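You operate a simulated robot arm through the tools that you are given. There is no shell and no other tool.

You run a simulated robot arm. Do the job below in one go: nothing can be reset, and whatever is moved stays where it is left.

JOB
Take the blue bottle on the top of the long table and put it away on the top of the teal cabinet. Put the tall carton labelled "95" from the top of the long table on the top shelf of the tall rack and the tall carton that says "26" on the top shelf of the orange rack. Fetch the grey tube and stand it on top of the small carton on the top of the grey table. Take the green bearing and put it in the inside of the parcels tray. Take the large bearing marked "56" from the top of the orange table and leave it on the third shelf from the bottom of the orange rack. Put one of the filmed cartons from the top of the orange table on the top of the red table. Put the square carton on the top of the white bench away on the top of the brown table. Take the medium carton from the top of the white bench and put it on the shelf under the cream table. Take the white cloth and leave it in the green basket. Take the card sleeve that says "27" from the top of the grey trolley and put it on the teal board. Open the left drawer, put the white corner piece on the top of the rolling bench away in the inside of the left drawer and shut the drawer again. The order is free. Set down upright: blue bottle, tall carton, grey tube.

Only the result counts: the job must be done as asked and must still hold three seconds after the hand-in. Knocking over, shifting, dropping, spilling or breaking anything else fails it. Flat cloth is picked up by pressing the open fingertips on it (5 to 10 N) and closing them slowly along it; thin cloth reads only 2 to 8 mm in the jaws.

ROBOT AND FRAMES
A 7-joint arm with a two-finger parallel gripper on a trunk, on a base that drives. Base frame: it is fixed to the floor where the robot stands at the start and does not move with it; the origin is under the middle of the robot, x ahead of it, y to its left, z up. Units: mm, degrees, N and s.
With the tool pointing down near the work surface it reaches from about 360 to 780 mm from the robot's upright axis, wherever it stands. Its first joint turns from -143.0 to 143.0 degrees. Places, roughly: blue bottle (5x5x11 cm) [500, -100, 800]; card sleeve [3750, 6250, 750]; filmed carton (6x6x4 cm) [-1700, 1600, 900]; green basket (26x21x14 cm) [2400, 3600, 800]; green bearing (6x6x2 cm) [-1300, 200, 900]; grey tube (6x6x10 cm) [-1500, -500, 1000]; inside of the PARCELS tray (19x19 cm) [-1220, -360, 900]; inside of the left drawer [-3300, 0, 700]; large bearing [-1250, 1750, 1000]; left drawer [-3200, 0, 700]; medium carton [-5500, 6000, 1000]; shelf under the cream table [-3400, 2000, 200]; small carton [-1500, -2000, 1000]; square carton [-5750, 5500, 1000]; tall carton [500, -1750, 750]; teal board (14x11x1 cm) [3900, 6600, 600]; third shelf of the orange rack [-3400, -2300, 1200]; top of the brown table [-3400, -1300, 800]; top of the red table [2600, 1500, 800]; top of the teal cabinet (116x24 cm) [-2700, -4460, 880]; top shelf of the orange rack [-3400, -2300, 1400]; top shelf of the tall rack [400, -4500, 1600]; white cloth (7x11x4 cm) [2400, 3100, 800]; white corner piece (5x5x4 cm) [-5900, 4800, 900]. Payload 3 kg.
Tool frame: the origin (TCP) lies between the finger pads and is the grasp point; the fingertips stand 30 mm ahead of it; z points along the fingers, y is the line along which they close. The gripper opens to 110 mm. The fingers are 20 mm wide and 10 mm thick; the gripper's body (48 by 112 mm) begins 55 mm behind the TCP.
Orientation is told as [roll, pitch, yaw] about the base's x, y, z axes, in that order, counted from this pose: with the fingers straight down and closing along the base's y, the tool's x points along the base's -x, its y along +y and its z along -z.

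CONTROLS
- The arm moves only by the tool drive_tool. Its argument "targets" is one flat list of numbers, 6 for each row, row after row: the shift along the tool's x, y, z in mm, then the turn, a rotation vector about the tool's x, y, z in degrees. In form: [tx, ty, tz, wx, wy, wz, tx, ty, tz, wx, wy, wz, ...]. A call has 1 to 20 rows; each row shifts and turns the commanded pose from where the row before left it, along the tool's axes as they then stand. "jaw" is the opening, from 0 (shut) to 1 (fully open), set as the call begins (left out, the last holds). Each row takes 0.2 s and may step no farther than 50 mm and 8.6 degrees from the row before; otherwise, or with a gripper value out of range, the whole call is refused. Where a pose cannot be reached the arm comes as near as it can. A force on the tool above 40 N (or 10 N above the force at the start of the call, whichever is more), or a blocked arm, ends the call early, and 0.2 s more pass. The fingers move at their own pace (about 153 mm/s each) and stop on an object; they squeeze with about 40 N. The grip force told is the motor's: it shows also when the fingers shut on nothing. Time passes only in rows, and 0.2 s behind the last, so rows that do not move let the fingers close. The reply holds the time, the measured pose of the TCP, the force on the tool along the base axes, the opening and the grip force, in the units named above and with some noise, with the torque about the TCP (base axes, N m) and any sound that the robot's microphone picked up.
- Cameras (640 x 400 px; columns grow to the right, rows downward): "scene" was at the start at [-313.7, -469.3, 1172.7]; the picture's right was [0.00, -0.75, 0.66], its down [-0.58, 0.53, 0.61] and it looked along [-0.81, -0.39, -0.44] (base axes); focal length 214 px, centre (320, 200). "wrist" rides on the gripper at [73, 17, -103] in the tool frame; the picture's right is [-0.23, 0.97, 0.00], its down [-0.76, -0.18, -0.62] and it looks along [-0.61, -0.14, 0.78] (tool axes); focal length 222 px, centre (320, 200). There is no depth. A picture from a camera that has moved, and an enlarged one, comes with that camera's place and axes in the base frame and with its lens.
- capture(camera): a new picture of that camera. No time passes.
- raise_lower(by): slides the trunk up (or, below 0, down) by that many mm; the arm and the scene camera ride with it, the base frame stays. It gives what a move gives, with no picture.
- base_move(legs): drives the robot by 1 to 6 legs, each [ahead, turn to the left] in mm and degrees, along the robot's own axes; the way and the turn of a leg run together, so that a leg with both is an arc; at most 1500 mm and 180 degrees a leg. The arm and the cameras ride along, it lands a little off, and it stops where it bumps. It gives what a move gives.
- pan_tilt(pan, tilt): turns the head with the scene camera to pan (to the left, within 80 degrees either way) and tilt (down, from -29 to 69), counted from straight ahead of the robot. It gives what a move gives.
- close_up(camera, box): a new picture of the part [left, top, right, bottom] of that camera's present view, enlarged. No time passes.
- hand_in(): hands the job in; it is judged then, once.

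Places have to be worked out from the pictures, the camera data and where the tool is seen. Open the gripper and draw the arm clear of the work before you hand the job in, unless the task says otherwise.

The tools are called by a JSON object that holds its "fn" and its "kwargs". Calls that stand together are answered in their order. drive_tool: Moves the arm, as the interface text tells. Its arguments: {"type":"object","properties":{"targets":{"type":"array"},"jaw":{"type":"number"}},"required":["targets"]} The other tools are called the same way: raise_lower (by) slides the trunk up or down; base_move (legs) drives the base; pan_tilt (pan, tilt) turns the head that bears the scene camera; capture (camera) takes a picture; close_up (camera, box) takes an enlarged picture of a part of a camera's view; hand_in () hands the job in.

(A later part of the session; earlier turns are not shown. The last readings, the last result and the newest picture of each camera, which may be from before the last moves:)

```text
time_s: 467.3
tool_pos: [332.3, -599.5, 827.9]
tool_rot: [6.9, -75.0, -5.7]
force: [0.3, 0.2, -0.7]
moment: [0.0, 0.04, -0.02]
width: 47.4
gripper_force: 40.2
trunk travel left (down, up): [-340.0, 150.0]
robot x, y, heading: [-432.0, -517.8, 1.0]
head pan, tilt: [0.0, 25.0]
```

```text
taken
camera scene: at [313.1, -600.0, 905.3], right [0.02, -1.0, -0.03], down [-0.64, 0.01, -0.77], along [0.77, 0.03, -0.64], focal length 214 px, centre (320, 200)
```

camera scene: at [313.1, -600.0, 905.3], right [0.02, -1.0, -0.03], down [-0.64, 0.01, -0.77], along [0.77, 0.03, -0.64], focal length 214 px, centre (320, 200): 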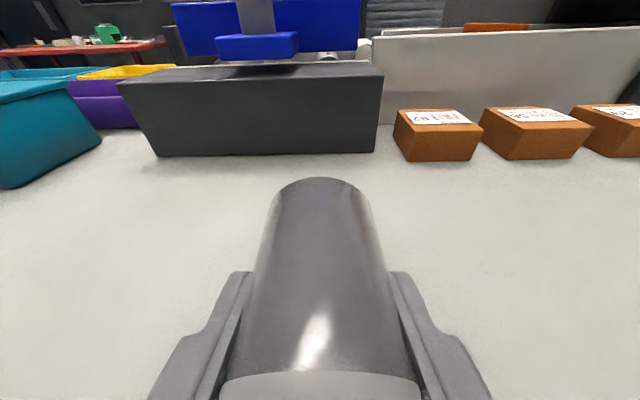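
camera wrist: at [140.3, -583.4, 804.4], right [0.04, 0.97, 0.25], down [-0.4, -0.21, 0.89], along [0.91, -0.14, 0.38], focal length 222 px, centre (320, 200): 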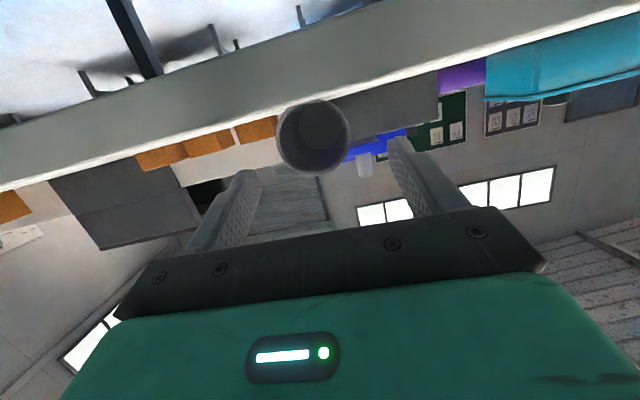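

Held at 47.4 mm with the bottom end pointing outward. I lift it, draw it inward, then pitch the hand by +90° so that the tube hangs upright.

{"fn": "drive_tool", "kwargs": {"targets": [-20, 0, -5, 0, 0, 0, -43.5, 0, -11.3, 0, 0, 0, -43.5, 0, -11.3, 0, 0, 0, -43.5, 0, -11.3, 0, 0, 0, -43.5, 0, -11.3, 0, 0, 0, 11.4, 0, -43.5, 0, 0, 0, 11.4, 0, -43.5, 0, 0, 0, 11.4, 0, -43.5, 0, 0, 0, 11.4, 0, -43.5, 0, 0, 0]}}

{"fn": "drive_tool", "kwargs": {"targets": [0, 0, 0, 0, 8.2, 0, 0, 0, 0, 0, 8.2, 0, 0, 0, 0, 0, 8.2, 0, 0, 0, 0, 0, 8.2, 0, 0, 0, 0, 0, 8.2, 0, 0, 0, 0, 0, 8.2, 0, 0, 0, 0, 0, 8.2, 0, 0, 0, 0, 0, 8.2, 0, 0, 0, 0, 0, 8.2, 0, 0, 0, 0, 0, 8.2, 0, 0, 0, 0, 0, 8, 0]}}

{"fn": "capture", "kwargs": {"camera": "wrist"}}

{"fn": "capture", "kwargs": {"camera": "scene"}}

```text
time_s: 469.3
tool_pos: [196.3, -609.6, 1029.2]
tool_rot: [7.1, -75.1, -5.8]
force: [0.1, 0.7, 0.1]
moment: [0.01, 0.01, 0.01]
width: 47.3
gripper_force: 40.1
out of reach, approached as far as the arm can: row 9
trunk travel left (down, up): [-340.0, 150.0]
robot x, y, heading: [-430.9, -520.0, 0.9]
head pan, tilt: [0.0, 25.0]
```

```text
time_s: 471.7
tool_pos: [198.5, -608.1, 1029.1]
tool_rot: [2.0, 15.2, 1.6]
force: [-0.1, 0.4, -0.3]
moment: [-0.02, -0.03, 0.0]
width: 47.1
gripper_force: 40.1
trunk travel left (down, up): [-340.0, 150.0]
robot x, y, heading: [-432.0, -520.6, 1.0]
head pan, tilt: [0.0, 25.0]
```

```text
taken
camera wrist: at [156.1, -595.5, 1148.8], right [0.2, 0.98, -0.03], down [0.9, -0.17, 0.4], along [0.38, -0.1, -0.92], focal length 222 px, centre (320, 200)
```

wrist: 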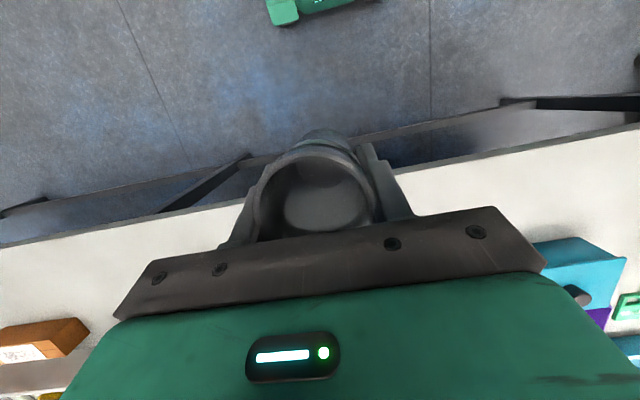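

```text
taken
camera scene: at [275.0, -604.3, 1048.7], right [0.02, -1.0, -0.03], down [-0.76, -0.04, 0.64], along [-0.64, 0.01, -0.76], focal length 214 px, centre (320, 200)
```

scene: 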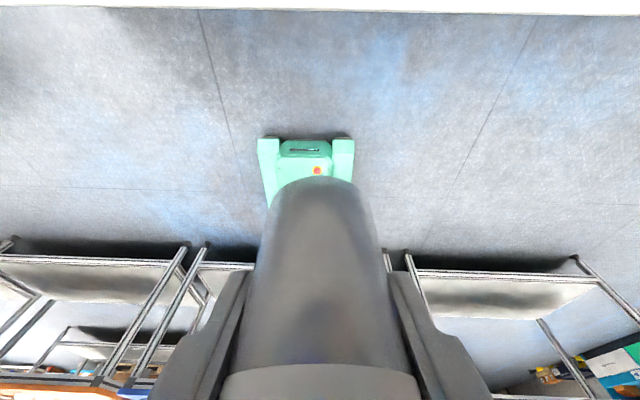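

The tube now hangs upright with its open top at the hand. I draw it in and up a bit, then drive to the grey table.

{"fn": "drive_tool", "kwargs": {"targets": [43.4, 0, 11.8, 0, 0, 0, 43.4, 0, 11.8, 0, 0, 0, 43.4, 0, 11.8, 0, 0, 0, 11.8, 0, -43.4, 0, 0, 0, 11.8, 0, -43.4, 0, 0, 0]}}

{"fn": "base_move", "kwargs": {"legs": [[0, -91], [1480, 0], [0, -90]]}}

{"fn": "pan_tilt", "kwargs": {"pan": 0, "tilt": -29}}

{"fn": "capture", "kwargs": {"camera": "scene"}}

```text
time_s: 472.9
tool_pos: [61.9, -613.2, 1119.8]
tool_rot: [1.9, 15.0, 1.6]
force: [0.0, -0.1, 0.1]
moment: [0.0, 0.02, 0.01]
width: 47.2
gripper_force: 39.6
trunk travel left (down, up): [-340.0, 150.0]
robot x, y, heading: [-433.5, -520.6, 1.1]
head pan, tilt: [0.0, 25.0]
```

```text
time_s: 488.0
tool_pos: [-908.6, -1903.3, 1118.7]
tool_rot: [2.0, 15.0, -178.0]
force: [0.0, 0.2, -0.7]
moment: [-0.01, 0.0, 0.03]
width: 47.5
gripper_force: 40.1
trunk travel left (down, up): [-340.0, 150.0]
robot x, y, heading: [-414.6, -2054.4, -178.3]
head pan, tilt: [0.0, 25.0]
```

```text
time_s: 489.3
tool_pos: [-907.8, -1905.0, 1118.8]
tool_rot: [1.9, 14.7, -178.0]
force: [-0.8, -1.0, -0.3]
moment: [0.01, 0.0, -0.01]
width: 47.3
gripper_force: 39.7
trunk travel left (down, up): [-340.0, 150.0]
robot x, y, heading: [-413.8, -2055.5, -178.1]
head pan, tilt: [0.0, -28.6]
```

```text
taken
camera scene: at [-1070.6, -1906.1, 1143.2], right [-0.03, 1.0, -0.03], down [0.97, 0.02, -0.24], along [-0.24, -0.04, -0.97], focal length 214 px, centre (320, 200)
```

scene: 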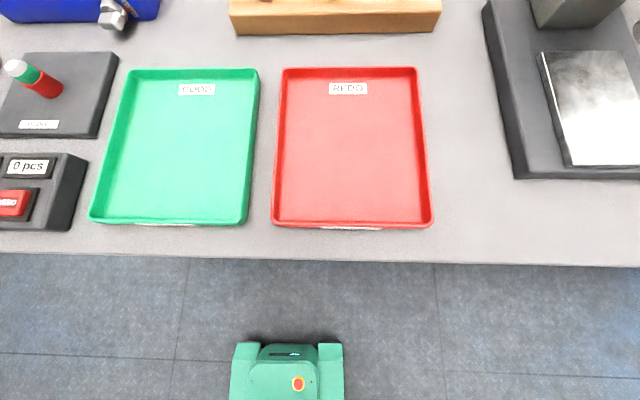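

The grey table's front part shows trays; the small carton should be farther back. I drive 200 mm forward for a better view.

{"fn": "base_move", "kwargs": {"legs": [[200, 0]]}}

{"fn": "capture", "kwargs": {"camera": "scene"}}

```text
time_s: 490.8
tool_pos: [-1106.8, -1911.1, 1119.9]
tool_rot: [1.9, 14.8, -177.9]
force: [0.0, 0.4, -1.0]
moment: [0.02, 0.02, -0.03]
width: 47.4
gripper_force: 40.3
trunk travel left (down, up): [-340.0, 150.0]
robot x, y, heading: [-609.5, -2066.1, -177.9]
head pan, tilt: [0.0, -28.6]
```

```text
taken
camera scene: at [-1268.1, -1913.6, 1143.4], right [-0.03, 1.0, -0.03], down [0.97, 0.02, -0.24], along [-0.24, -0.04, -0.97], focal length 214 px, centre (320, 200)
```

scene: 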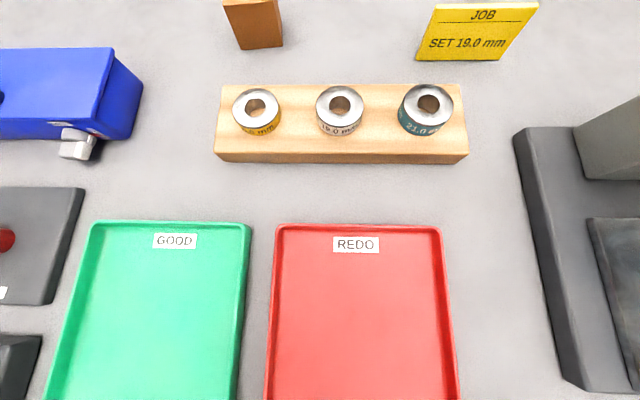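

The small carton stands near the table's back, about (-1600,-2019) — better reached from the other side. I drive around the table's south end to its back.

{"fn": "base_move", "kwargs": {"legs": [[-200, 0], [0, 88], [900, 0], [0, -90], [1500, 0], [330, 0]]}}

{"fn": "base_move", "kwargs": {"legs": [[0, -90]]}}

```text
time_s: 513.4
tool_pos: [-2776.1, -2867.6, 1120.0]
tool_rot: [1.8, 14.9, -177.5]
force: [0.1, -0.4, -0.3]
moment: [0.03, 0.02, 0.04]
width: 47.2
gripper_force: 40.2
trunk travel left (down, up): [-340.0, 150.0]
robot x, y, heading: [-2280.1, -3011.7, -177.7]
head pan, tilt: [0.0, -28.6]
```

```text
time_s: 517.8
tool_pos: [-2118.7, -2518.0, 1120.7]
tool_rot: [2.0, 14.8, 90.9]
force: [-1.5, 0.1, 0.5]
moment: [-0.03, -0.01, 0.02]
width: 47.3
gripper_force: 40.0
trunk travel left (down, up): [-340.0, 150.0]
robot x, y, heading: [-2347.6, -3013.4, 90.2]
head pan, tilt: [0.0, -28.6]
```

I drive north behind the table and turn to face it.

{"fn": "base_move", "kwargs": {"legs": [[1000, 0], [0, -90]]}}

{"fn": "capture", "kwargs": {"camera": "scene"}}

```text
time_s: 526.9
tool_pos: [-1845.9, -2221.0, 1121.4]
tool_rot: [1.9, 14.6, 2.4]
force: [-0.7, -0.7, -0.8]
moment: [0.09, 0.02, -0.07]
width: 47.1
gripper_force: 40.1
trunk travel left (down, up): [-340.0, 150.0]
robot x, y, heading: [-2354.0, -1939.8, 0.9]
head pan, tilt: [0.0, -28.6]
stopped in leg 2: the robot was blocked; the commanded pose is now the measured one
```

```text
taken
camera scene: at [-1685.9, -2214.6, 1146.4], right [0.04, -1.0, -0.03], down [-0.97, -0.03, -0.24], along [0.24, 0.04, -0.97], focal length 214 px, centre (320, 200)
```

scene: 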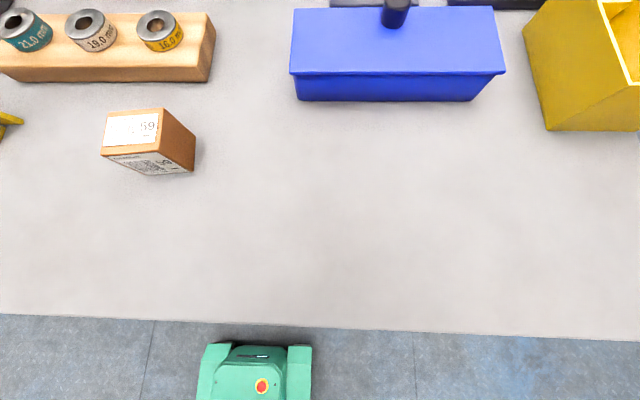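

The small carton (label 59) stands near (-1585,-2030) with free space around. I swing the hand in front of it, draw in a little, and drive 230 mm closer.

{"fn": "drive_tool", "kwargs": {"targets": [0, 47.5, 0, 0, 0, 0, 0, 47.5, 0, 0, 0, 0, 0, 47.5, 0, 0, 0, 0, 0, 47.5, 0, 0, 0, 0, 43.4, 0, 11.8, 0, 0, 0, 43.4, 0, 11.8, 0, 0, 0]}}

{"fn": "base_move", "kwargs": {"legs": [[230, 0]]}}

{"fn": "capture", "kwargs": {"camera": "scene"}}

```text
time_s: 528.3
tool_pos: [-1944.1, -2031.9, 1127.7]
tool_rot: [1.8, 14.6, 2.6]
force: [0.3, 0.2, -1.0]
moment: [-0.03, 0.02, 0.01]
width: 47.3
gripper_force: 40.0
trunk travel left (down, up): [-340.0, 150.0]
robot x, y, heading: [-2350.1, -1939.5, 1.0]
head pan, tilt: [0.0, -28.6]
```

```text
time_s: 530.0
tool_pos: [-1715.3, -2028.5, 1128.8]
tool_rot: [1.9, 14.7, 2.4]
force: [0.2, -0.5, -0.2]
moment: [0.03, -0.01, 0.01]
width: 47.4
gripper_force: 40.3
trunk travel left (down, up): [-340.0, 150.0]
robot x, y, heading: [-2120.7, -1931.0, 0.7]
head pan, tilt: [0.0, -28.6]
```

```text
taken
camera scene: at [-1555.3, -2022.9, 1152.1], right [0.03, -1.0, -0.03], down [-0.97, -0.03, -0.24], along [0.24, 0.04, -0.97], focal length 214 px, centre (320, 200)
```

scene: 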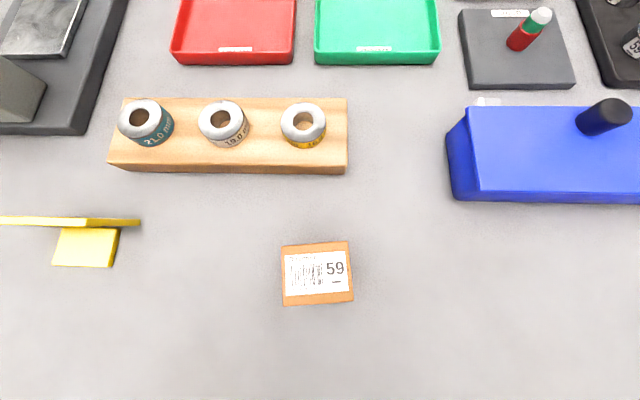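

The carton's top centre is at (-1573,-2014.6), z≈956, about 63×53 mm. I move the tube over it (TCP -1569,-2014.6,1065) and check with the camera.

{"fn": "drive_tool", "kwargs": {"targets": [-39.5, 2, 6.1, 0, 0, 0, -39.5, 2, 6.1, 0, 0, 0, -39.5, 2, 6.1, 0, 0, 0, -39.5, 2, 6.1, 0, 0, 0]}}

{"fn": "pan_tilt", "kwargs": {"pan": 0, "tilt": 25}}

{"fn": "capture", "kwargs": {"camera": "scene"}}

{"fn": "capture", "kwargs": {"camera": "wrist"}}

```text
time_s: 531.0
tool_pos: [-1571.5, -2013.2, 1061.5]
tool_rot: [1.8, 14.8, 2.4]
force: [0.5, 0.2, 0.0]
moment: [-0.01, 0.01, 0.0]
width: 46.9
gripper_force: 39.3
trunk travel left (down, up): [-340.0, 150.0]
robot x, y, heading: [-2125.6, -1929.9, 0.8]
head pan, tilt: [0.0, -28.6]
```

```text
time_s: 532.2
tool_pos: [-1572.1, -2013.3, 1064.1]
tool_rot: [1.7, 14.7, 2.5]
force: [0.2, 0.4, -0.6]
moment: [0.02, 0.01, 0.03]
width: 47.3
gripper_force: 40.1
trunk travel left (down, up): [-340.0, 150.0]
robot x, y, heading: [-2121.1, -1936.0, 0.9]
head pan, tilt: [0.0, 25.0]
```

```text
taken
camera scene: at [-1495.2, -2009.3, 1083.2], right [0.03, -1.0, -0.03], down [-0.77, -0.05, 0.64], along [-0.64, 0.0, -0.77], focal length 214 px, centre (320, 200)
```

scene: 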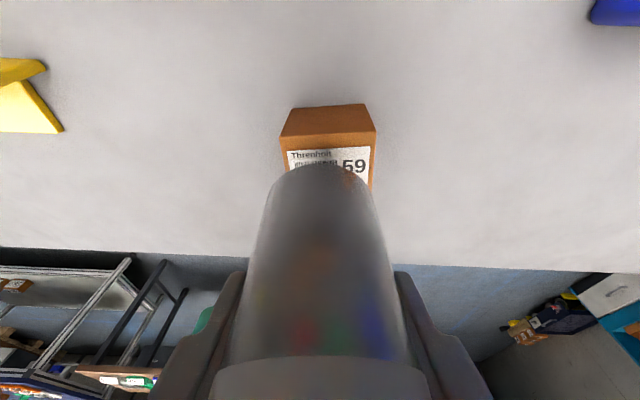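

```text
taken
camera wrist: at [-1615.1, -2002.2, 1182.4], right [0.19, 0.98, -0.03], down [0.9, -0.16, 0.4], along [0.39, -0.1, -0.91], focal length 222 px, centre (320, 200)
```

wrist: 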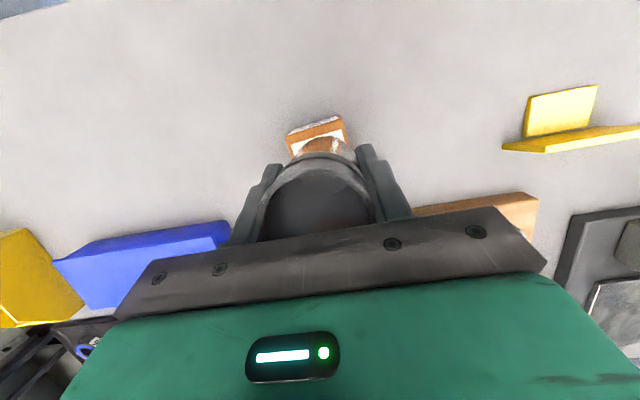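

I enlarge the area of tube bottom and carton to check the alignment precisely.

{"fn": "close_up", "kwargs": {"camera": "scene", "box": [240, 80, 400, 180]}}

{"fn": "close_up", "kwargs": {"camera": "wrist", "box": [240, 90, 400, 190]}}

```text
4.00 times, centred on (320, 130) of scene
camera zoom: at [-1495.2, -2009.3, 1083.2], right [0.03, -1.0, -0.03], down [-0.77, -0.05, 0.64], along [-0.64, 0.0, -0.77], focal length 858 px, centre (320, 480)
```

zoom: 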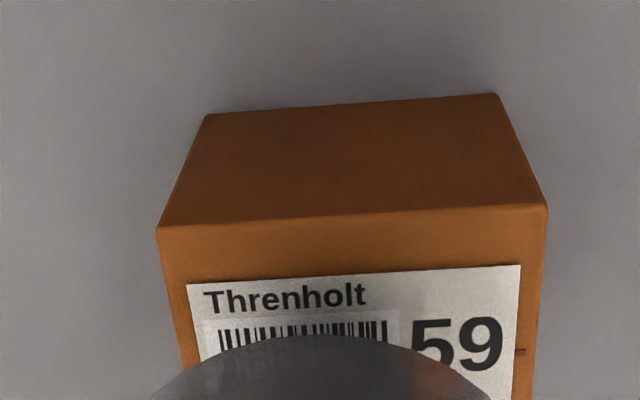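

```text
4.00 times, centred on (320, 140) of wrist
camera zoom: at [-1615.1, -2002.2, 1182.4], right [0.19, 0.98, -0.03], down [0.9, -0.16, 0.4], along [0.39, -0.1, -0.91], focal length 888 px, centre (320, 440)
```

zoom: 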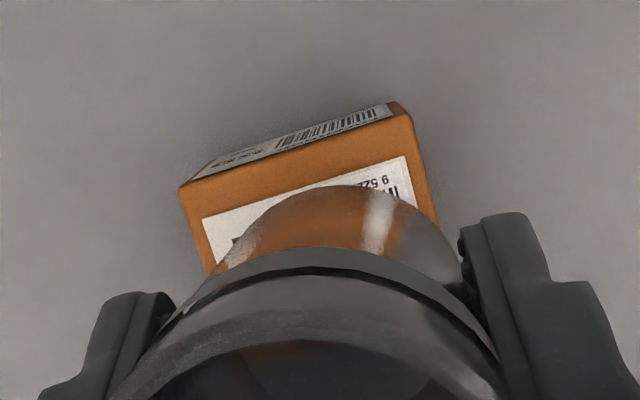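

The tube's bottom is ~5.5 mm too far in +y relative to the carton; in x it fits. I correct that and descend in small rows.

{"fn": "drive_tool", "kwargs": {"targets": [0, -5.5, 0, 0, 0, 0, -3.8, 0, 14.5, 0, 0, 0, -0.51, 0, 1.93, 0, 0, 0, -0.51, 0, 1.93, 0, 0, 0, -0.51, 0, 1.93, 0, 0, 0, -0.51, 0, 1.93, 0, 0, 0]}}

{"fn": "close_up", "kwargs": {"camera": "scene", "box": [240, 80, 400, 180]}}

```text
time_s: 533.6
tool_pos: [-1568.7, -2019.4, 1041.8]
tool_rot: [1.9, 14.7, 2.5]
force: [0.2, -0.1, -0.7]
moment: [0.03, 0.01, 0.02]
width: 47.2
gripper_force: 39.7
trunk travel left (down, up): [-340.0, 150.0]
robot x, y, heading: [-2120.5, -1933.4, 0.9]
head pan, tilt: [0.0, 25.0]
```

```text
4.00 times, centred on (320, 130) of scene
camera zoom: at [-1492.3, -2015.9, 1062.0], right [0.03, -1.0, -0.03], down [-0.77, -0.05, 0.64], along [-0.64, 0.0, -0.77], focal length 858 px, centre (320, 480)
```

zoom: 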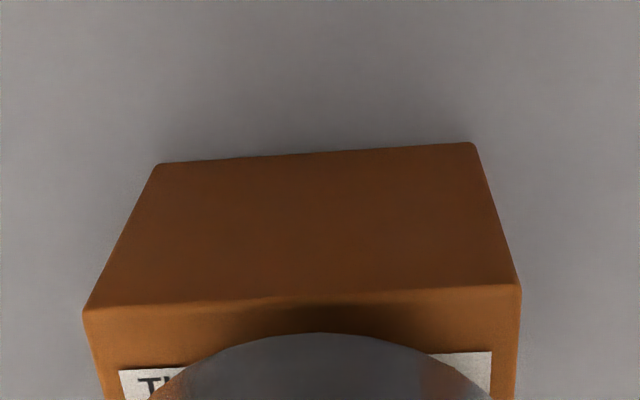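

The tube is now ~3 mm too far toward -y and maybe ~5 mm outward. I correct (+2.5 mm y, -4 mm x) and continue lowering.

{"fn": "drive_tool", "kwargs": {"targets": [3.87, 2.5, 1, 0, 0, 0, -0.51, 0, 1.93, 0, 0, 0, -0.51, 0, 1.93, 0, 0, 0, -0.51, 0, 1.93, 0, 0, 0, -0.51, 0, 1.93, 0, 0, 0, -0.51, 0, 1.93, 0, 0, 0]}}

{"fn": "close_up", "kwargs": {"camera": "scene", "box": [240, 80, 400, 180]}}

```text
time_s: 535.0
tool_pos: [-1572.5, -2016.7, 1032.9]
tool_rot: [1.8, 14.6, 2.5]
force: [-0.8, -0.6, -0.4]
moment: [0.02, -0.04, -0.01]
width: 47.3
gripper_force: 40.0
trunk travel left (down, up): [-340.0, 150.0]
robot x, y, heading: [-2125.9, -1930.3, 0.8]
head pan, tilt: [0.0, 25.0]
```

```text
4.00 times, centred on (320, 130) of scene
camera zoom: at [-1496.2, -2013.1, 1053.0], right [0.03, -1.0, -0.03], down [-0.77, -0.05, 0.64], along [-0.64, 0.0, -0.77], focal length 858 px, centre (320, 480)
```

zoom: 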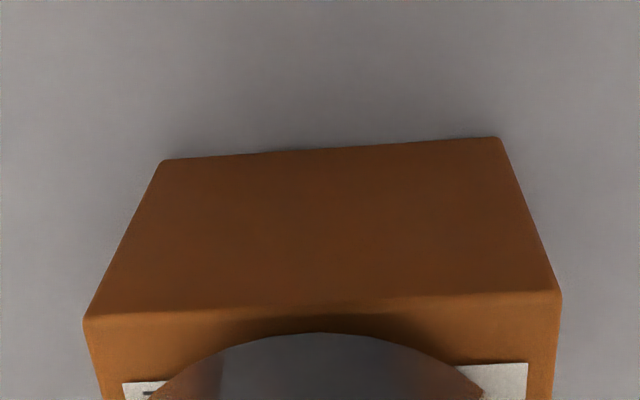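

Aligned in y and within the carton's top in x (2 mm inward would be ideal). I shift 2 mm and keep lowering until contact.

{"fn": "drive_tool", "kwargs": {"targets": [1.93, 0, 0.5, 0, 0, 0, -0.51, 0, 1.93, 0, 0, 0, -0.51, 0, 1.93, 0, 0, 0, -0.51, 0, 1.93, 0, 0, 0]}}

```text
time_s: 536.0
tool_pos: [-1573.8, -2016.1, 1027.4]
tool_rot: [1.9, 14.7, 2.4]
force: [0.0, 0.4, 0.0]
moment: [0.01, 0.04, -0.01]
width: 47.2
gripper_force: 39.4
trunk travel left (down, up): [-340.0, 150.0]
robot x, y, heading: [-2121.0, -1935.5, 0.6]
head pan, tilt: [0.0, 25.0]
```

No contact yet at z=1027; I continue in 1.5 mm rows.

{"fn": "drive_tool", "kwargs": {"targets": [-0.38, 0, 1.45, 0, 0, 0, -0.38, 0, 1.45, 0, 0, 0, -0.38, 0, 1.45, 0, 0, 0]}}

{"fn": "close_up", "kwargs": {"camera": "scene", "box": [240, 80, 400, 180]}}

```text
time_s: 536.8
tool_pos: [-1574.1, -2016.8, 1023.2]
tool_rot: [1.8, 14.6, 2.3]
force: [2.3, -0.5, 9.5]
moment: [-0.2, -0.04, 0.04]
width: 47.3
gripper_force: 40.3
trunk travel left (down, up): [-340.0, 150.0]
robot x, y, heading: [-2126.8, -1933.2, 0.7]
head pan, tilt: [0.0, 25.0]
```

```text
4.00 times, centred on (320, 130) of scene
camera zoom: at [-1498.3, -2012.5, 1042.6], right [0.03, -1.0, -0.03], down [-0.77, -0.05, 0.64], along [-0.64, 0.0, -0.77], focal length 858 px, centre (320, 480)
```

zoom: 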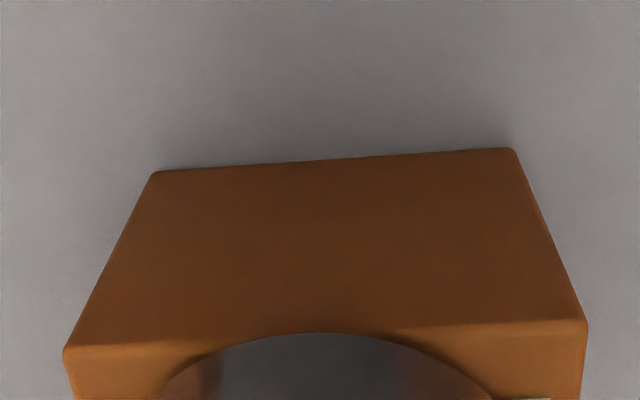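

Contact: the tube touches the carton top, its outer rim flush with the carton's outer edge. I lift 3 mm, shift 2.5 mm inward and set down again.

{"fn": "drive_tool", "kwargs": {"targets": [0.9, 0, -3.4, 0, 0, 0, 2.42, 0, 0.63, 0, 0, 0, -0.5, 0, 1.9, 0, 0, 0, -0.4, 0, 1.4, 0, 0, 0]}}

{"fn": "close_up", "kwargs": {"camera": "scene", "box": [240, 80, 400, 180]}}

```text
time_s: 537.8
tool_pos: [-1576.6, -2017.6, 1022.5]
tool_rot: [1.7, 14.7, 2.4]
force: [1.7, 2.9, 13.4]
moment: [-0.14, 0.04, 0.02]
width: 47.8
gripper_force: 40.2
trunk travel left (down, up): [-340.0, 150.0]
robot x, y, heading: [-2123.0, -1931.6, 0.9]
head pan, tilt: [0.0, 25.0]
```

```text
4.00 times, centred on (320, 130) of scene
camera zoom: at [-1501.3, -2012.8, 1042.6], right [0.03, -1.0, -0.03], down [-0.77, -0.05, 0.64], along [-0.64, 0.0, -0.77], focal length 858 px, centre (320, 480)
```

zoom: 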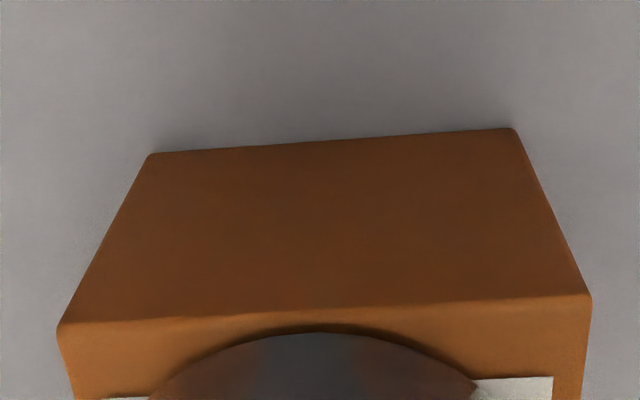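

Now the tube sits ~3 mm inside the edge. I open the jaws and retreat upward along the tool axis.

{"fn": "drive_tool", "kwargs": {"targets": [0.2, 0, -0.8, 0, 0, 0, 0, 0, 0, 0, 0, 0]}}

{"fn": "drive_tool", "kwargs": {"targets": [0, 0, 0, 0, 0, 0, 0, 0, 0, 0, 0, 0, 0, 0, -10, 0, 0, 0, 0, 0, -20, 0, 0, 0, 0, 0, -40, 0, 0, 0, 0, 0, -40, 0, 0, 0], "jaw": 0.65}}

{"fn": "capture", "kwargs": {"camera": "scene"}}

{"fn": "capture", "kwargs": {"camera": "wrist"}}

```text
time_s: 538.4
tool_pos: [-1577.1, -2018.3, 1021.8]
tool_rot: [1.8, 14.7, 2.4]
force: [2.4, 0.5, 10.2]
moment: [-0.09, -0.04, 0.01]
width: 47.3
gripper_force: 40.6
trunk travel left (down, up): [-340.0, 150.0]
robot x, y, heading: [-2126.5, -1929.3, 0.7]
head pan, tilt: [0.0, 25.0]
```

```text
time_s: 539.8
tool_pos: [-1547.4, -2019.3, 1129.7]
tool_rot: [1.9, 14.7, 2.4]
force: [1.1, 0.6, 0.0]
moment: [0.02, -0.02, -0.04]
width: 71.4
gripper_force: 0.0
trunk travel left (down, up): [-340.0, 150.0]
robot x, y, heading: [-2120.8, -1931.8, 1.1]
head pan, tilt: [0.0, 25.0]
```

```text
taken
camera scene: at [-1471.7, -2015.4, 1149.4], right [0.03, -1.0, -0.03], down [-0.77, -0.05, 0.64], along [-0.64, 0.0, -0.77], focal length 214 px, centre (320, 200)
```

scene: 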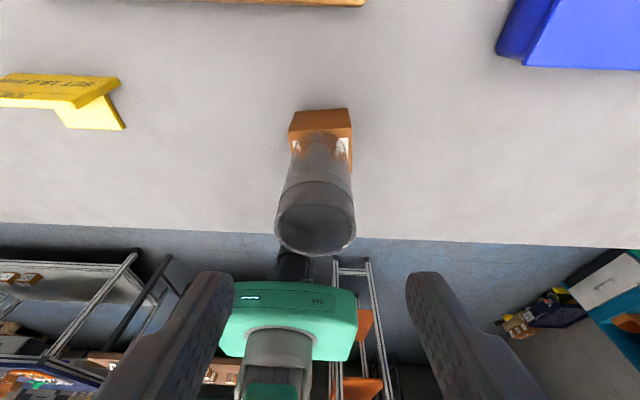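

```text
taken
camera wrist: at [-1591.4, -2008.3, 1248.6], right [0.19, 0.98, -0.03], down [0.9, -0.16, 0.4], along [0.39, -0.1, -0.91], focal length 222 px, centre (320, 200)
```

wrist: 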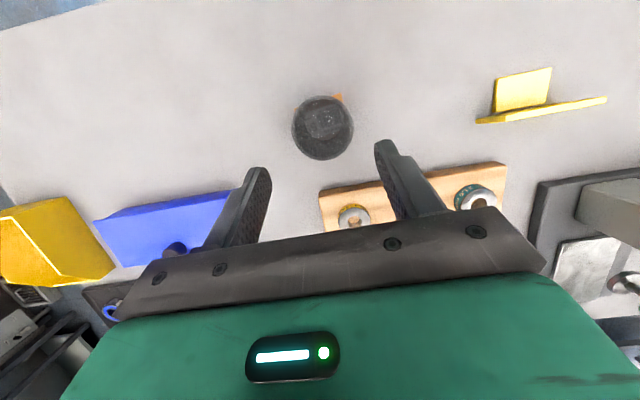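

The tube stands upright on the small carton. Next I fetch from the orange table: I back off, set the hand to its 45° viewing pose and drive north along this corridor.

{"fn": "base_move", "kwargs": {"legs": [[-350, 0]]}}

{"fn": "drive_tool", "kwargs": {"targets": [0, 0, 0, 0, -8.5, 0, 0, 0, 0, 0, -8.5, 0, 0, 0, 0, 0, -8.5, 0, 0, 0, 0, 0, -8.5, 0, 0, 0, 0, 0, -8.5, 0, 0, 0, 0, 0, -8.5, 0, 0, 0, 0, 0, -8.5, 0]}}

{"fn": "base_move", "kwargs": {"legs": [[0, 89], [1500, 0], [1500, 0], [500, 0], [0, -90]]}}

{"fn": "pan_tilt", "kwargs": {"pan": 0, "tilt": 0}}

{"fn": "capture", "kwargs": {"camera": "scene"}}

```text
time_s: 542.1
tool_pos: [-1898.4, -2020.7, 1129.8]
tool_rot: [1.8, 14.7, 2.8]
force: [-0.9, 0.1, -0.7]
moment: [-0.01, 0.05, 0.01]
width: 71.4
gripper_force: 0.1
trunk travel left (down, up): [-340.0, 150.0]
robot x, y, heading: [-2470.3, -1942.1, 1.3]
head pan, tilt: [0.0, 25.0]
```

```text
time_s: 543.7
tool_pos: [-1898.9, -2021.3, 1129.4]
tool_rot: [2.5, -45.0, 0.5]
force: [0.0, 0.6, -0.4]
moment: [-0.01, -0.01, -0.01]
width: 71.5
gripper_force: 0.0
trunk travel left (down, up): [-340.0, 150.0]
robot x, y, heading: [-2475.7, -1940.3, 0.9]
head pan, tilt: [0.0, 25.0]
```

```text
time_s: 568.3
tool_pos: [-1762.1, 1402.3, 1130.4]
tool_rot: [2.5, -44.8, -3.7]
force: [-0.4, -0.6, -0.1]
moment: [0.01, -0.01, -0.01]
width: 71.6
gripper_force: 0.1
trunk travel left (down, up): [-340.0, 150.0]
robot x, y, heading: [-2325.4, 1584.7, -3.0]
head pan, tilt: [0.0, 25.0]
```

```text
time_s: 569.2
tool_pos: [-1761.7, 1403.1, 1128.8]
tool_rot: [2.5, -44.8, -3.7]
force: [-0.3, 0.5, 0.2]
moment: [-0.01, -0.01, -0.03]
width: 71.4
gripper_force: 0.0
trunk travel left (down, up): [-340.0, 150.0]
robot x, y, heading: [-2326.8, 1584.7, -2.9]
head pan, tilt: [0.0, 0.0]
```

```text
taken
camera scene: at [-1713.2, 1399.9, 1236.5], right [-0.03, -1.0, -0.03], down [-0.71, 0.05, -0.7], along [0.7, 0.0, -0.71], focal length 214 px, centre (320, 200)
```

scene: 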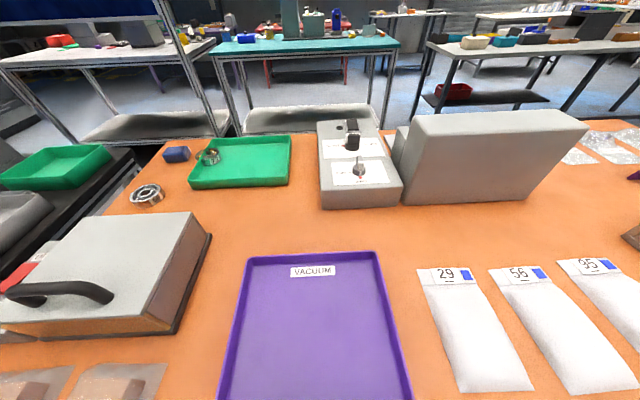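

The filmed cartons lie at the table's near-left, about (-1690,1631) and one further left. I set the hand vertical and move above them for a closer look.

{"fn": "drive_tool", "kwargs": {"targets": [0, 45.6, 0, 0, 7.5, 0, 0, 45.6, 0, 0, 7.5, 0, 0, 45.6, 0, 0, 7.5, 0, 0, 45.6, 0, 0, 7.5, 0, 0, 45.6, 0, 0, 7.5, 0, 0, 0, 0, 0, 7.4, 0]}}

{"fn": "capture", "kwargs": {"camera": "scene"}}

```text
time_s: 570.6
tool_pos: [-1753.1, 1632.0, 1138.1]
tool_rot: [1.8, 0.1, -2.0]
force: [-0.8, 0.5, 0.1]
moment: [0.01, 0.0, -0.03]
width: 71.4
gripper_force: 0.1
trunk travel left (down, up): [-340.0, 150.0]
robot x, y, heading: [-2326.7, 1583.2, -3.3]
head pan, tilt: [0.0, 0.0]
```

```text
taken
camera scene: at [-1644.5, 1629.3, 1178.2], right [-0.04, -1.0, -0.03], down [-1.0, 0.04, 0.0], along [0.0, 0.03, -1.0], focal length 214 px, centre (320, 200)
```

scene: 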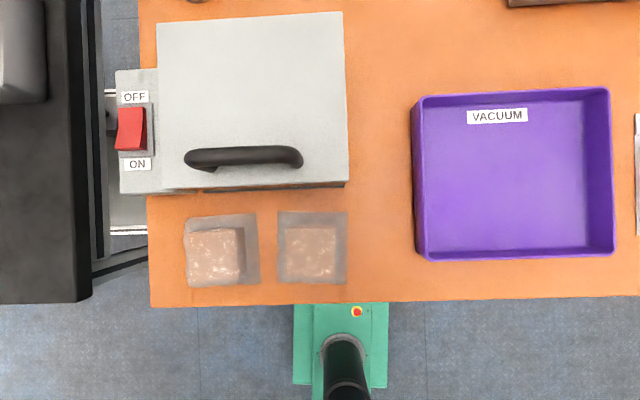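

Two film-sealed packs lie near the edge; I'll take the right one, carton centre ≈(-1704,1649). I level the roll, centre above it and look with the camera tilted in.

{"fn": "drive_tool", "kwargs": {"targets": [-24.5, 8, 0, 1.8, 0, 0, -24.5, 8, 0, 0, 0, 0], "jaw": 0.8}}

{"fn": "pan_tilt", "kwargs": {"pan": 0, "tilt": 28}}

{"fn": "capture", "kwargs": {"camera": "scene"}}

{"fn": "capture", "kwargs": {"camera": "wrist"}}

```text
time_s: 571.2
tool_pos: [-1704.7, 1645.1, 1137.7]
tool_rot: [-0.1, 0.0, -2.0]
force: [0.0, -0.2, -0.4]
moment: [0.03, -0.02, -0.03]
width: 88.1
gripper_force: 0.0
trunk travel left (down, up): [-340.0, 150.0]
robot x, y, heading: [-2326.3, 1584.5, -2.8]
head pan, tilt: [0.0, 0.0]
```

```text
time_s: 572.1
tool_pos: [-1705.0, 1645.9, 1137.5]
tool_rot: [-0.1, 0.1, -2.0]
force: [0.9, -0.1, -0.5]
moment: [-0.01, 0.02, 0.03]
width: 88.0
gripper_force: 0.1
trunk travel left (down, up): [-340.0, 150.0]
robot x, y, heading: [-2328.7, 1584.3, -3.2]
head pan, tilt: [0.0, 28.0]
```

```text
taken
camera scene: at [-1641.1, 1644.9, 1176.3], right [-0.03, -1.0, 0.0], down [-0.88, 0.03, 0.47], along [-0.47, 0.02, -0.88], focal length 214 px, centre (320, 200)
```

scene: 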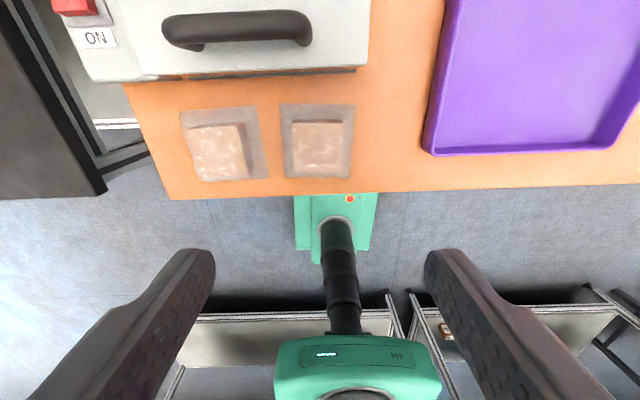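

```text
taken
camera wrist: at [-1776.3, 1664.0, 1240.4], right [0.26, 0.97, 0.0], down [0.76, -0.2, 0.62], along [0.6, -0.16, -0.78], focal length 222 px, centre (320, 200)
```

wrist: 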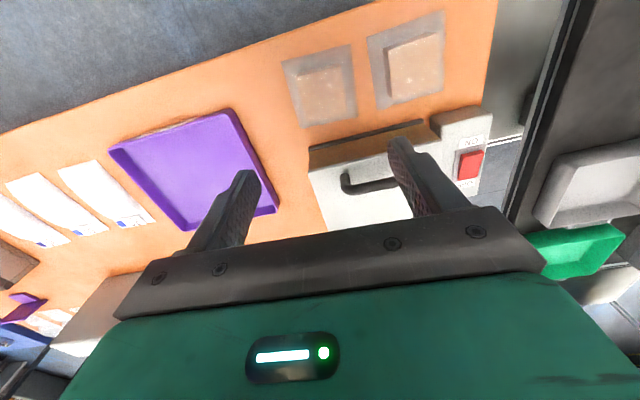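

Triangulated: pack's carton top at z≈913, centre (-1704.6,1649), table ≈873. I tuck the head away from the sealer and descend to z≈960, then check with the wrist camera.

{"fn": "pan_tilt", "kwargs": {"pan": 0, "tilt": 66}}

{"fn": "drive_tool", "kwargs": {"targets": [0, 3.2, 0, 0, 0, 0, 0, 0, 45, 0, 0, 0, 0, 0, 45, 0, 0, 0, 0, 0, 45, 0, 0, 0, 0, 0, 43, 0, 0, 0]}}

{"fn": "capture", "kwargs": {"camera": "wrist"}}

```text
time_s: 573.2
tool_pos: [-1704.8, 1644.5, 1137.2]
tool_rot: [0.0, 0.0, -1.9]
force: [-0.4, -0.2, -0.4]
moment: [0.03, 0.01, -0.02]
width: 88.1
gripper_force: 0.1
trunk travel left (down, up): [-340.0, 150.0]
robot x, y, heading: [-2328.0, 1582.9, -2.9]
head pan, tilt: [0.0, 66.0]
```

```text
time_s: 574.4
tool_pos: [-1704.8, 1647.1, 957.9]
tool_rot: [0.0, 0.2, -1.9]
force: [-1.3, 0.1, 0.9]
moment: [-0.01, -0.01, 0.01]
width: 87.8
gripper_force: 0.1
trunk travel left (down, up): [-340.0, 150.0]
robot x, y, heading: [-2326.4, 1583.5, -3.0]
head pan, tilt: [0.0, 66.0]
```

```text
taken
camera wrist: at [-1777.0, 1666.0, 1061.8], right [0.26, 0.97, 0.0], down [0.76, -0.2, 0.62], along [0.6, -0.16, -0.78], focal length 222 px, centre (320, 200)
```

wrist: 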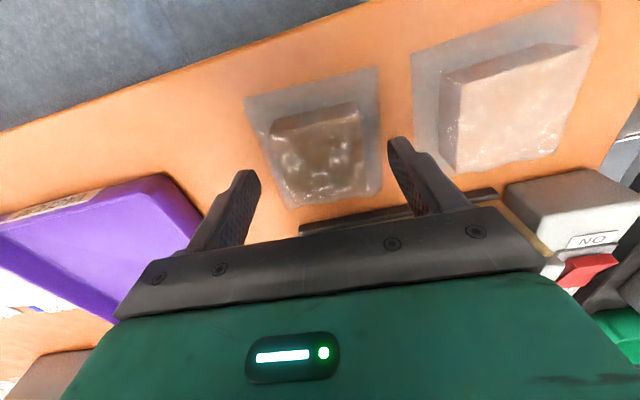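

The pack is centred between the fingers. I descend to z≈911 and close.

{"fn": "drive_tool", "kwargs": {"targets": [0, 1, 30, 0, 0, 0, 0, 0, 16, 0, 0, 0]}}

{"fn": "drive_tool", "kwargs": {"targets": [0, 0, 0, 0, 0, 0, 0, 0, 0, 0, 0, 0, 0, 0, 0, 0, 0, 0], "jaw": 0}}

{"fn": "capture", "kwargs": {"camera": "wrist"}}

```text
time_s: 574.9
tool_pos: [-1704.0, 1648.2, 930.5]
tool_rot: [0.0, -0.2, -2.0]
force: [-1.0, -0.1, 4.3]
moment: [0.15, 0.06, 0.04]
width: 87.9
gripper_force: 0.1
trunk travel left (down, up): [-340.0, 150.0]
robot x, y, heading: [-2328.6, 1582.6, -3.2]
head pan, tilt: [0.0, 66.0]
stopped in row 2: the force on the tool passed its limit at 56 N (the readings are from after the stop); the commanded pose is now the measured one
```

```text
time_s: 575.7
tool_pos: [-1703.3, 1649.0, 929.7]
tool_rot: [0.0, -0.2, -2.0]
force: [2.6, 2.7, 10.1]
moment: [0.05, -0.32, 0.03]
width: 57.5
gripper_force: 39.6
trunk travel left (down, up): [-340.0, 150.0]
robot x, y, heading: [-2325.3, 1582.9, -3.0]
head pan, tilt: [0.0, 66.0]
```

```text
taken
camera wrist: at [-1775.0, 1667.7, 1033.6], right [0.26, 0.97, 0.0], down [0.75, -0.2, 0.63], along [0.6, -0.16, -0.78], focal length 222 px, centre (320, 200)
```

wrist: 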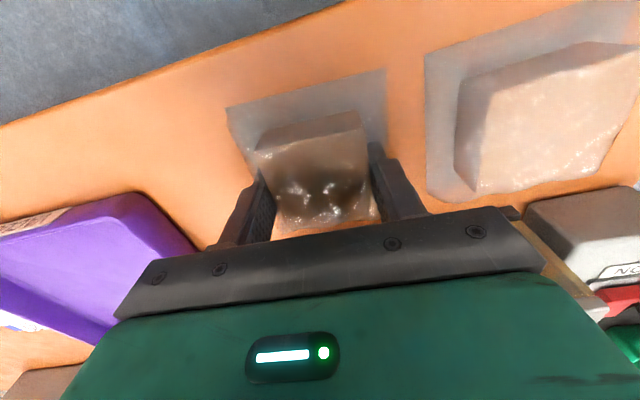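

The fingertips met the surface at z≈900 and the pack is gripped (57.5 mm). I lift gently and check.

{"fn": "drive_tool", "kwargs": {"targets": [0, 0, -8, 0, 0, 0, 0, 0, -20, 0, 0, 0, 0, 0, -40, 0, 0, 0, 0, 0, -45, 0, 0, 0]}}

{"fn": "capture", "kwargs": {"camera": "wrist"}}

```text
time_s: 576.7
tool_pos: [-1704.5, 1650.4, 1042.7]
tool_rot: [0.0, -0.1, -2.0]
force: [0.1, 0.1, -1.4]
moment: [-0.02, 0.01, 0.01]
width: 57.4
gripper_force: 39.9
trunk travel left (down, up): [-340.0, 150.0]
robot x, y, heading: [-2327.2, 1583.2, -2.8]
head pan, tilt: [0.0, 66.0]
```

```text
taken
camera wrist: at [-1776.5, 1669.5, 1146.7], right [0.26, 0.97, 0.0], down [0.75, -0.2, 0.62], along [0.6, -0.16, -0.78], focal length 222 px, centre (320, 200)
```

wrist: 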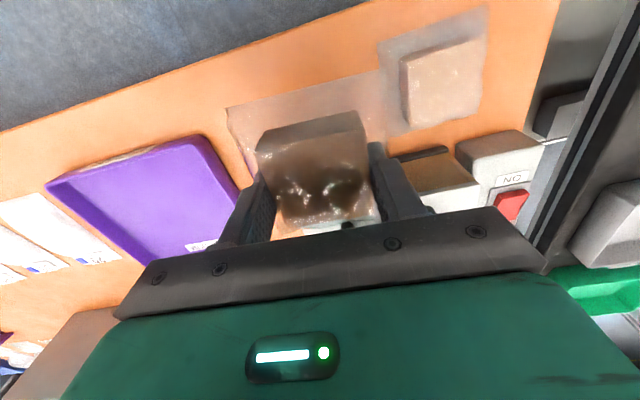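

The filmed carton is lifted. I draw the arm in and drive the known southern way around toward the red table in the east.

{"fn": "drive_tool", "kwargs": {"targets": [0, 0, -45, 0, 0, 0, 0, 0, -45, 0, 0, 0, 47, 0, 0, 0, 0, 0, 47, 0, 0, 0, 0, 0, 47, 0, 0, 0, 0, 0, 47, 0, 0, 0, 0, 0]}}

{"fn": "base_move", "kwargs": {"legs": [[-170, 0], [0, -87], [1500, 0], [1500, 0], [1500, 0], [100, 0]]}}

```text
time_s: 578.1
tool_pos: [-1891.3, 1654.3, 1131.2]
tool_rot: [0.0, -0.2, -2.0]
force: [0.6, 0.2, -0.7]
moment: [0.01, 0.04, 0.02]
width: 57.3
gripper_force: 40.4
trunk travel left (down, up): [-340.0, 150.0]
robot x, y, heading: [-2329.3, 1582.0, -3.1]
head pan, tilt: [0.0, 66.0]
```

```text
time_s: 605.5
tool_pos: [-2601.2, -3501.1, 1130.6]
tool_rot: [0.0, -0.1, -91.6]
force: [0.6, 0.4, -1.1]
moment: [-0.01, 0.01, 0.02]
width: 57.4
gripper_force: 40.1
trunk travel left (down, up): [-340.0, 150.0]
robot x, y, heading: [-2675.5, -3067.9, -92.9]
head pan, tilt: [0.0, 66.0]
```

I turn east and drive along y≈-3070 to x≈1475, then turn north.

{"fn": "base_move", "kwargs": {"legs": [[0, 93], [1500, 0], [1500, 0], [1150, 0], [0, 90]]}}

{"fn": "pan_tilt", "kwargs": {"pan": 0, "tilt": -29}}

{"fn": "capture", "kwargs": {"camera": "scene"}}

```text
time_s: 633.6
tool_pos: [1379.3, -2494.3, 1131.4]
tool_rot: [0.0, -0.1, 94.9]
force: [-0.3, -0.3, -1.4]
moment: [0.03, -0.03, 0.02]
width: 57.6
gripper_force: 40.0
trunk travel left (down, up): [-340.0, 150.0]
robot x, y, heading: [1557.9, -2915.3, 93.3]
head pan, tilt: [0.0, 66.0]
```

```text
time_s: 635.3
tool_pos: [1379.2, -2495.5, 1132.3]
tool_rot: [0.0, -0.2, 94.9]
force: [0.1, -0.4, -1.2]
moment: [0.02, 0.02, 0.04]
width: 57.5
gripper_force: 39.9
trunk travel left (down, up): [-340.0, 150.0]
robot x, y, heading: [1557.5, -2917.7, 93.5]
head pan, tilt: [0.0, -28.6]
```

```text
taken
camera scene: at [1365.6, -2343.9, 1196.4], right [1.0, 0.09, 0.0], down [0.07, -0.87, -0.48], along [-0.04, 0.48, -0.88], focal length 214 px, centre (320, 200)
```

scene: 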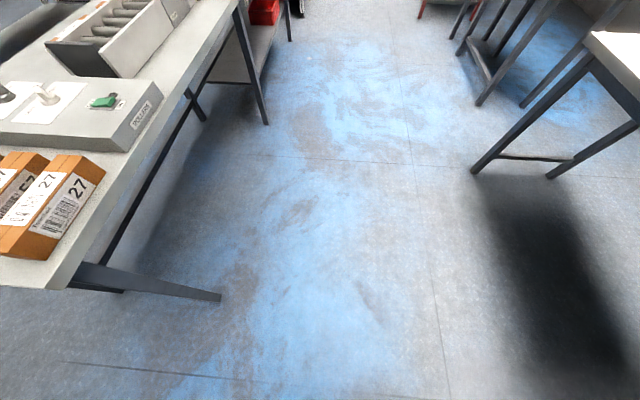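

The corridor (x from ~912 to ~2330) is clear. I drive north to y≈1485 and turn to face the red table.

{"fn": "base_move", "kwargs": {"legs": [[0, -3.3], [1500, 0], [1500, 0], [1400, 0], [0, -90]]}}

{"fn": "capture", "kwargs": {"camera": "scene"}}

```text
time_s: 660.5
tool_pos: [2009.8, 1586.9, 1132.3]
tool_rot: [0.0, -0.1, 0.7]
force: [0.4, 0.5, -0.9]
moment: [-0.04, -0.01, -0.03]
width: 57.5
gripper_force: 39.8
trunk travel left (down, up): [-340.0, 150.0]
robot x, y, heading: [1576.8, 1490.5, -0.7]
head pan, tilt: [0.0, -28.6]
```

```text
taken
camera scene: at [2158.4, 1590.1, 1196.3], right [0.01, -1.0, 0.0], down [-0.88, -0.01, -0.48], along [0.48, 0.01, -0.88], focal length 214 px, centre (320, 200)
```

scene: 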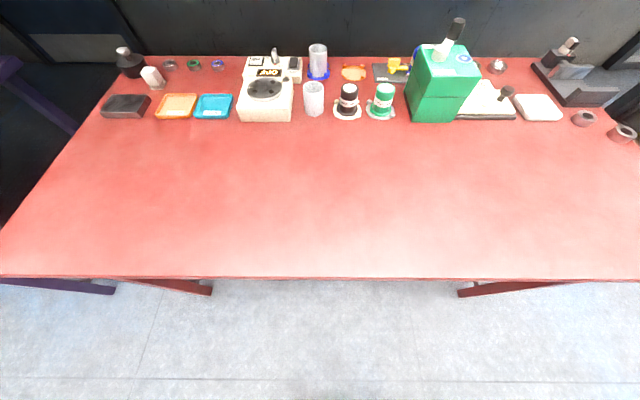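

The red table's front half is free. I drive 230 mm closer and move the pack over about (2380,1587), descending partway.

{"fn": "base_move", "kwargs": {"legs": [[230, 0]]}}

{"fn": "drive_tool", "kwargs": {"targets": [-45, 0, 0, 0, 0, 0, -45, 0, 0, 0, 0, 0, -45, 0, 0, 0, 0, 0, 0, 0, 45, 0, 0, 0, 0, 0, 45, 0, 0, 0, 0, 0, 45, 0, 0, 0, 0, 0, 45, 0, 0, 0, 0, 0, 45, 0, 0, 0]}}

{"fn": "capture", "kwargs": {"camera": "wrist"}}

{"fn": "capture", "kwargs": {"camera": "scene"}}

```text
time_s: 662.2
tool_pos: [2242.2, 1586.8, 1133.4]
tool_rot: [0.1, -0.1, 0.8]
force: [-0.4, 0.0, -1.8]
moment: [0.0, -0.05, 0.03]
width: 57.6
gripper_force: 39.7
trunk travel left (down, up): [-340.0, 150.0]
robot x, y, heading: [1810.6, 1494.2, 0.1]
head pan, tilt: [0.0, -28.6]
```

```text
time_s: 664.0
tool_pos: [2379.1, 1590.3, 908.5]
tool_rot: [0.1, -0.3, 0.8]
force: [0.1, -0.3, -1.5]
moment: [0.0, -0.05, -0.01]
width: 57.5
gripper_force: 40.4
trunk travel left (down, up): [-340.0, 150.0]
robot x, y, heading: [1812.0, 1491.5, -0.3]
head pan, tilt: [0.0, -28.6]
```

```text
taken
camera wrist: at [2307.1, 1604.9, 1012.3], right [0.21, 0.98, 0.0], down [0.76, -0.17, 0.63], along [0.61, -0.13, -0.78], focal length 222 px, centre (320, 200)
```

wrist: 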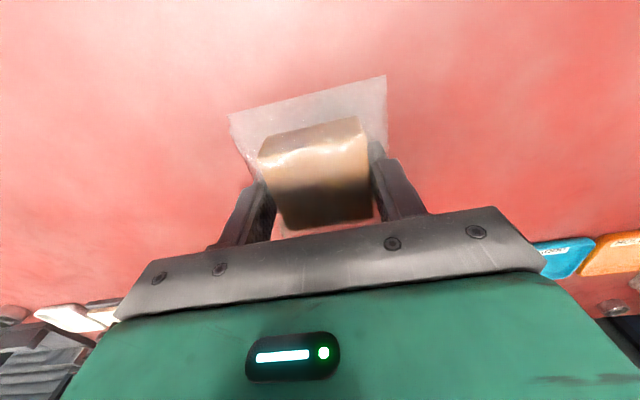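

```text
taken
camera scene: at [2528.6, 1593.8, 973.5], right [0.01, -1.0, 0.0], down [-0.88, -0.01, -0.48], along [0.48, 0.01, -0.88], focal length 214 px, centre (320, 200)
```

scene: 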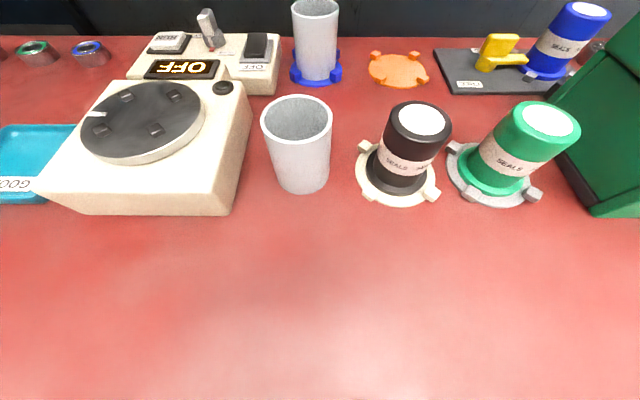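

Free red surface below. I tuck the head in, then lower in small steps to the table.

{"fn": "pan_tilt", "kwargs": {"pan": 0, "tilt": 30}}

{"fn": "drive_tool", "kwargs": {"targets": [0, 0, 40, 0, 0, 0, 0, 0, 15, 0, 0, 0, 0, 0, 3, 0, 0, 0, 0, 0, 3, 0, 0, 0, 0, 0, 3, 0, 0, 0]}}

{"fn": "capture", "kwargs": {"camera": "scene"}}

```text
time_s: 665.3
tool_pos: [2378.5, 1588.9, 909.1]
tool_rot: [0.0, 0.0, 0.8]
force: [-0.7, -0.4, -1.4]
moment: [-0.03, 0.02, -0.01]
width: 57.3
gripper_force: 39.9
trunk travel left (down, up): [-340.0, 150.0]
robot x, y, heading: [1808.7, 1491.6, -0.2]
head pan, tilt: [0.0, 30.0]
```

```text
time_s: 666.5
tool_pos: [2378.4, 1587.7, 845.2]
tool_rot: [0.0, -0.1, 0.8]
force: [0.2, -0.4, -1.0]
moment: [0.01, 0.0, -0.01]
width: 57.3
gripper_force: 40.6
trunk travel left (down, up): [-340.0, 150.0]
robot x, y, heading: [1811.0, 1486.4, -0.2]
head pan, tilt: [0.0, 30.0]
```

```text
taken
camera scene: at [2439.4, 1591.3, 885.5], right [0.01, -1.0, 0.0], down [-0.87, -0.01, 0.5], along [-0.5, -0.01, -0.87], focal length 214 px, centre (320, 200)
```

scene: 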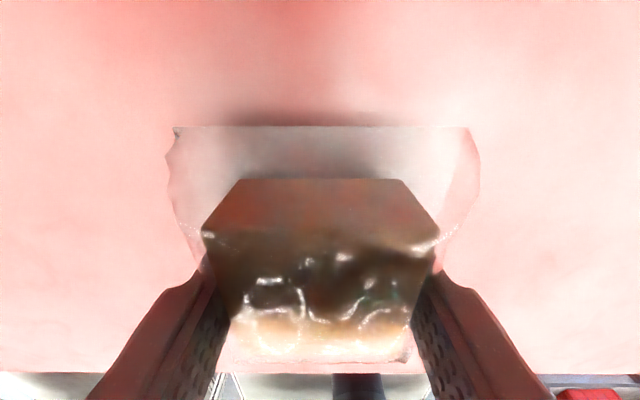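

A few millimetres above the table now; I continue lowering.

{"fn": "drive_tool", "kwargs": {"targets": [0, 0, 3, 0, 0, 0, 0, 0, 3, 0, 0, 0, 0, 0, 2, 0, 0, 0, 0, 0, 2, 0, 0, 0]}}

```text
time_s: 667.5
tool_pos: [2379.0, 1588.0, 834.4]
tool_rot: [0.0, -0.1, 0.8]
force: [0.0, 0.1, -0.6]
moment: [0.01, 0.0, -0.01]
width: 57.5
gripper_force: 40.3
trunk travel left (down, up): [-340.0, 150.0]
robot x, y, heading: [1811.1, 1488.1, 0.1]
head pan, tilt: [0.0, 30.0]
```

No contact yet at 834; lowering further in 2 mm rows.

{"fn": "drive_tool", "kwargs": {"targets": [0, 0, 2, 0, 0, 0, 0, 0, 2, 0, 0, 0, 0, 0, 2, 0, 0, 0]}}

```text
time_s: 668.3
tool_pos: [2378.9, 1589.2, 829.1]
tool_rot: [-0.1, -0.2, 0.8]
force: [0.6, 2.8, 19.3]
moment: [0.09, 0.31, 0.0]
width: 57.6
gripper_force: 40.4
trunk travel left (down, up): [-340.0, 150.0]
robot x, y, heading: [1808.8, 1491.4, 0.1]
head pan, tilt: [0.0, 30.0]
```

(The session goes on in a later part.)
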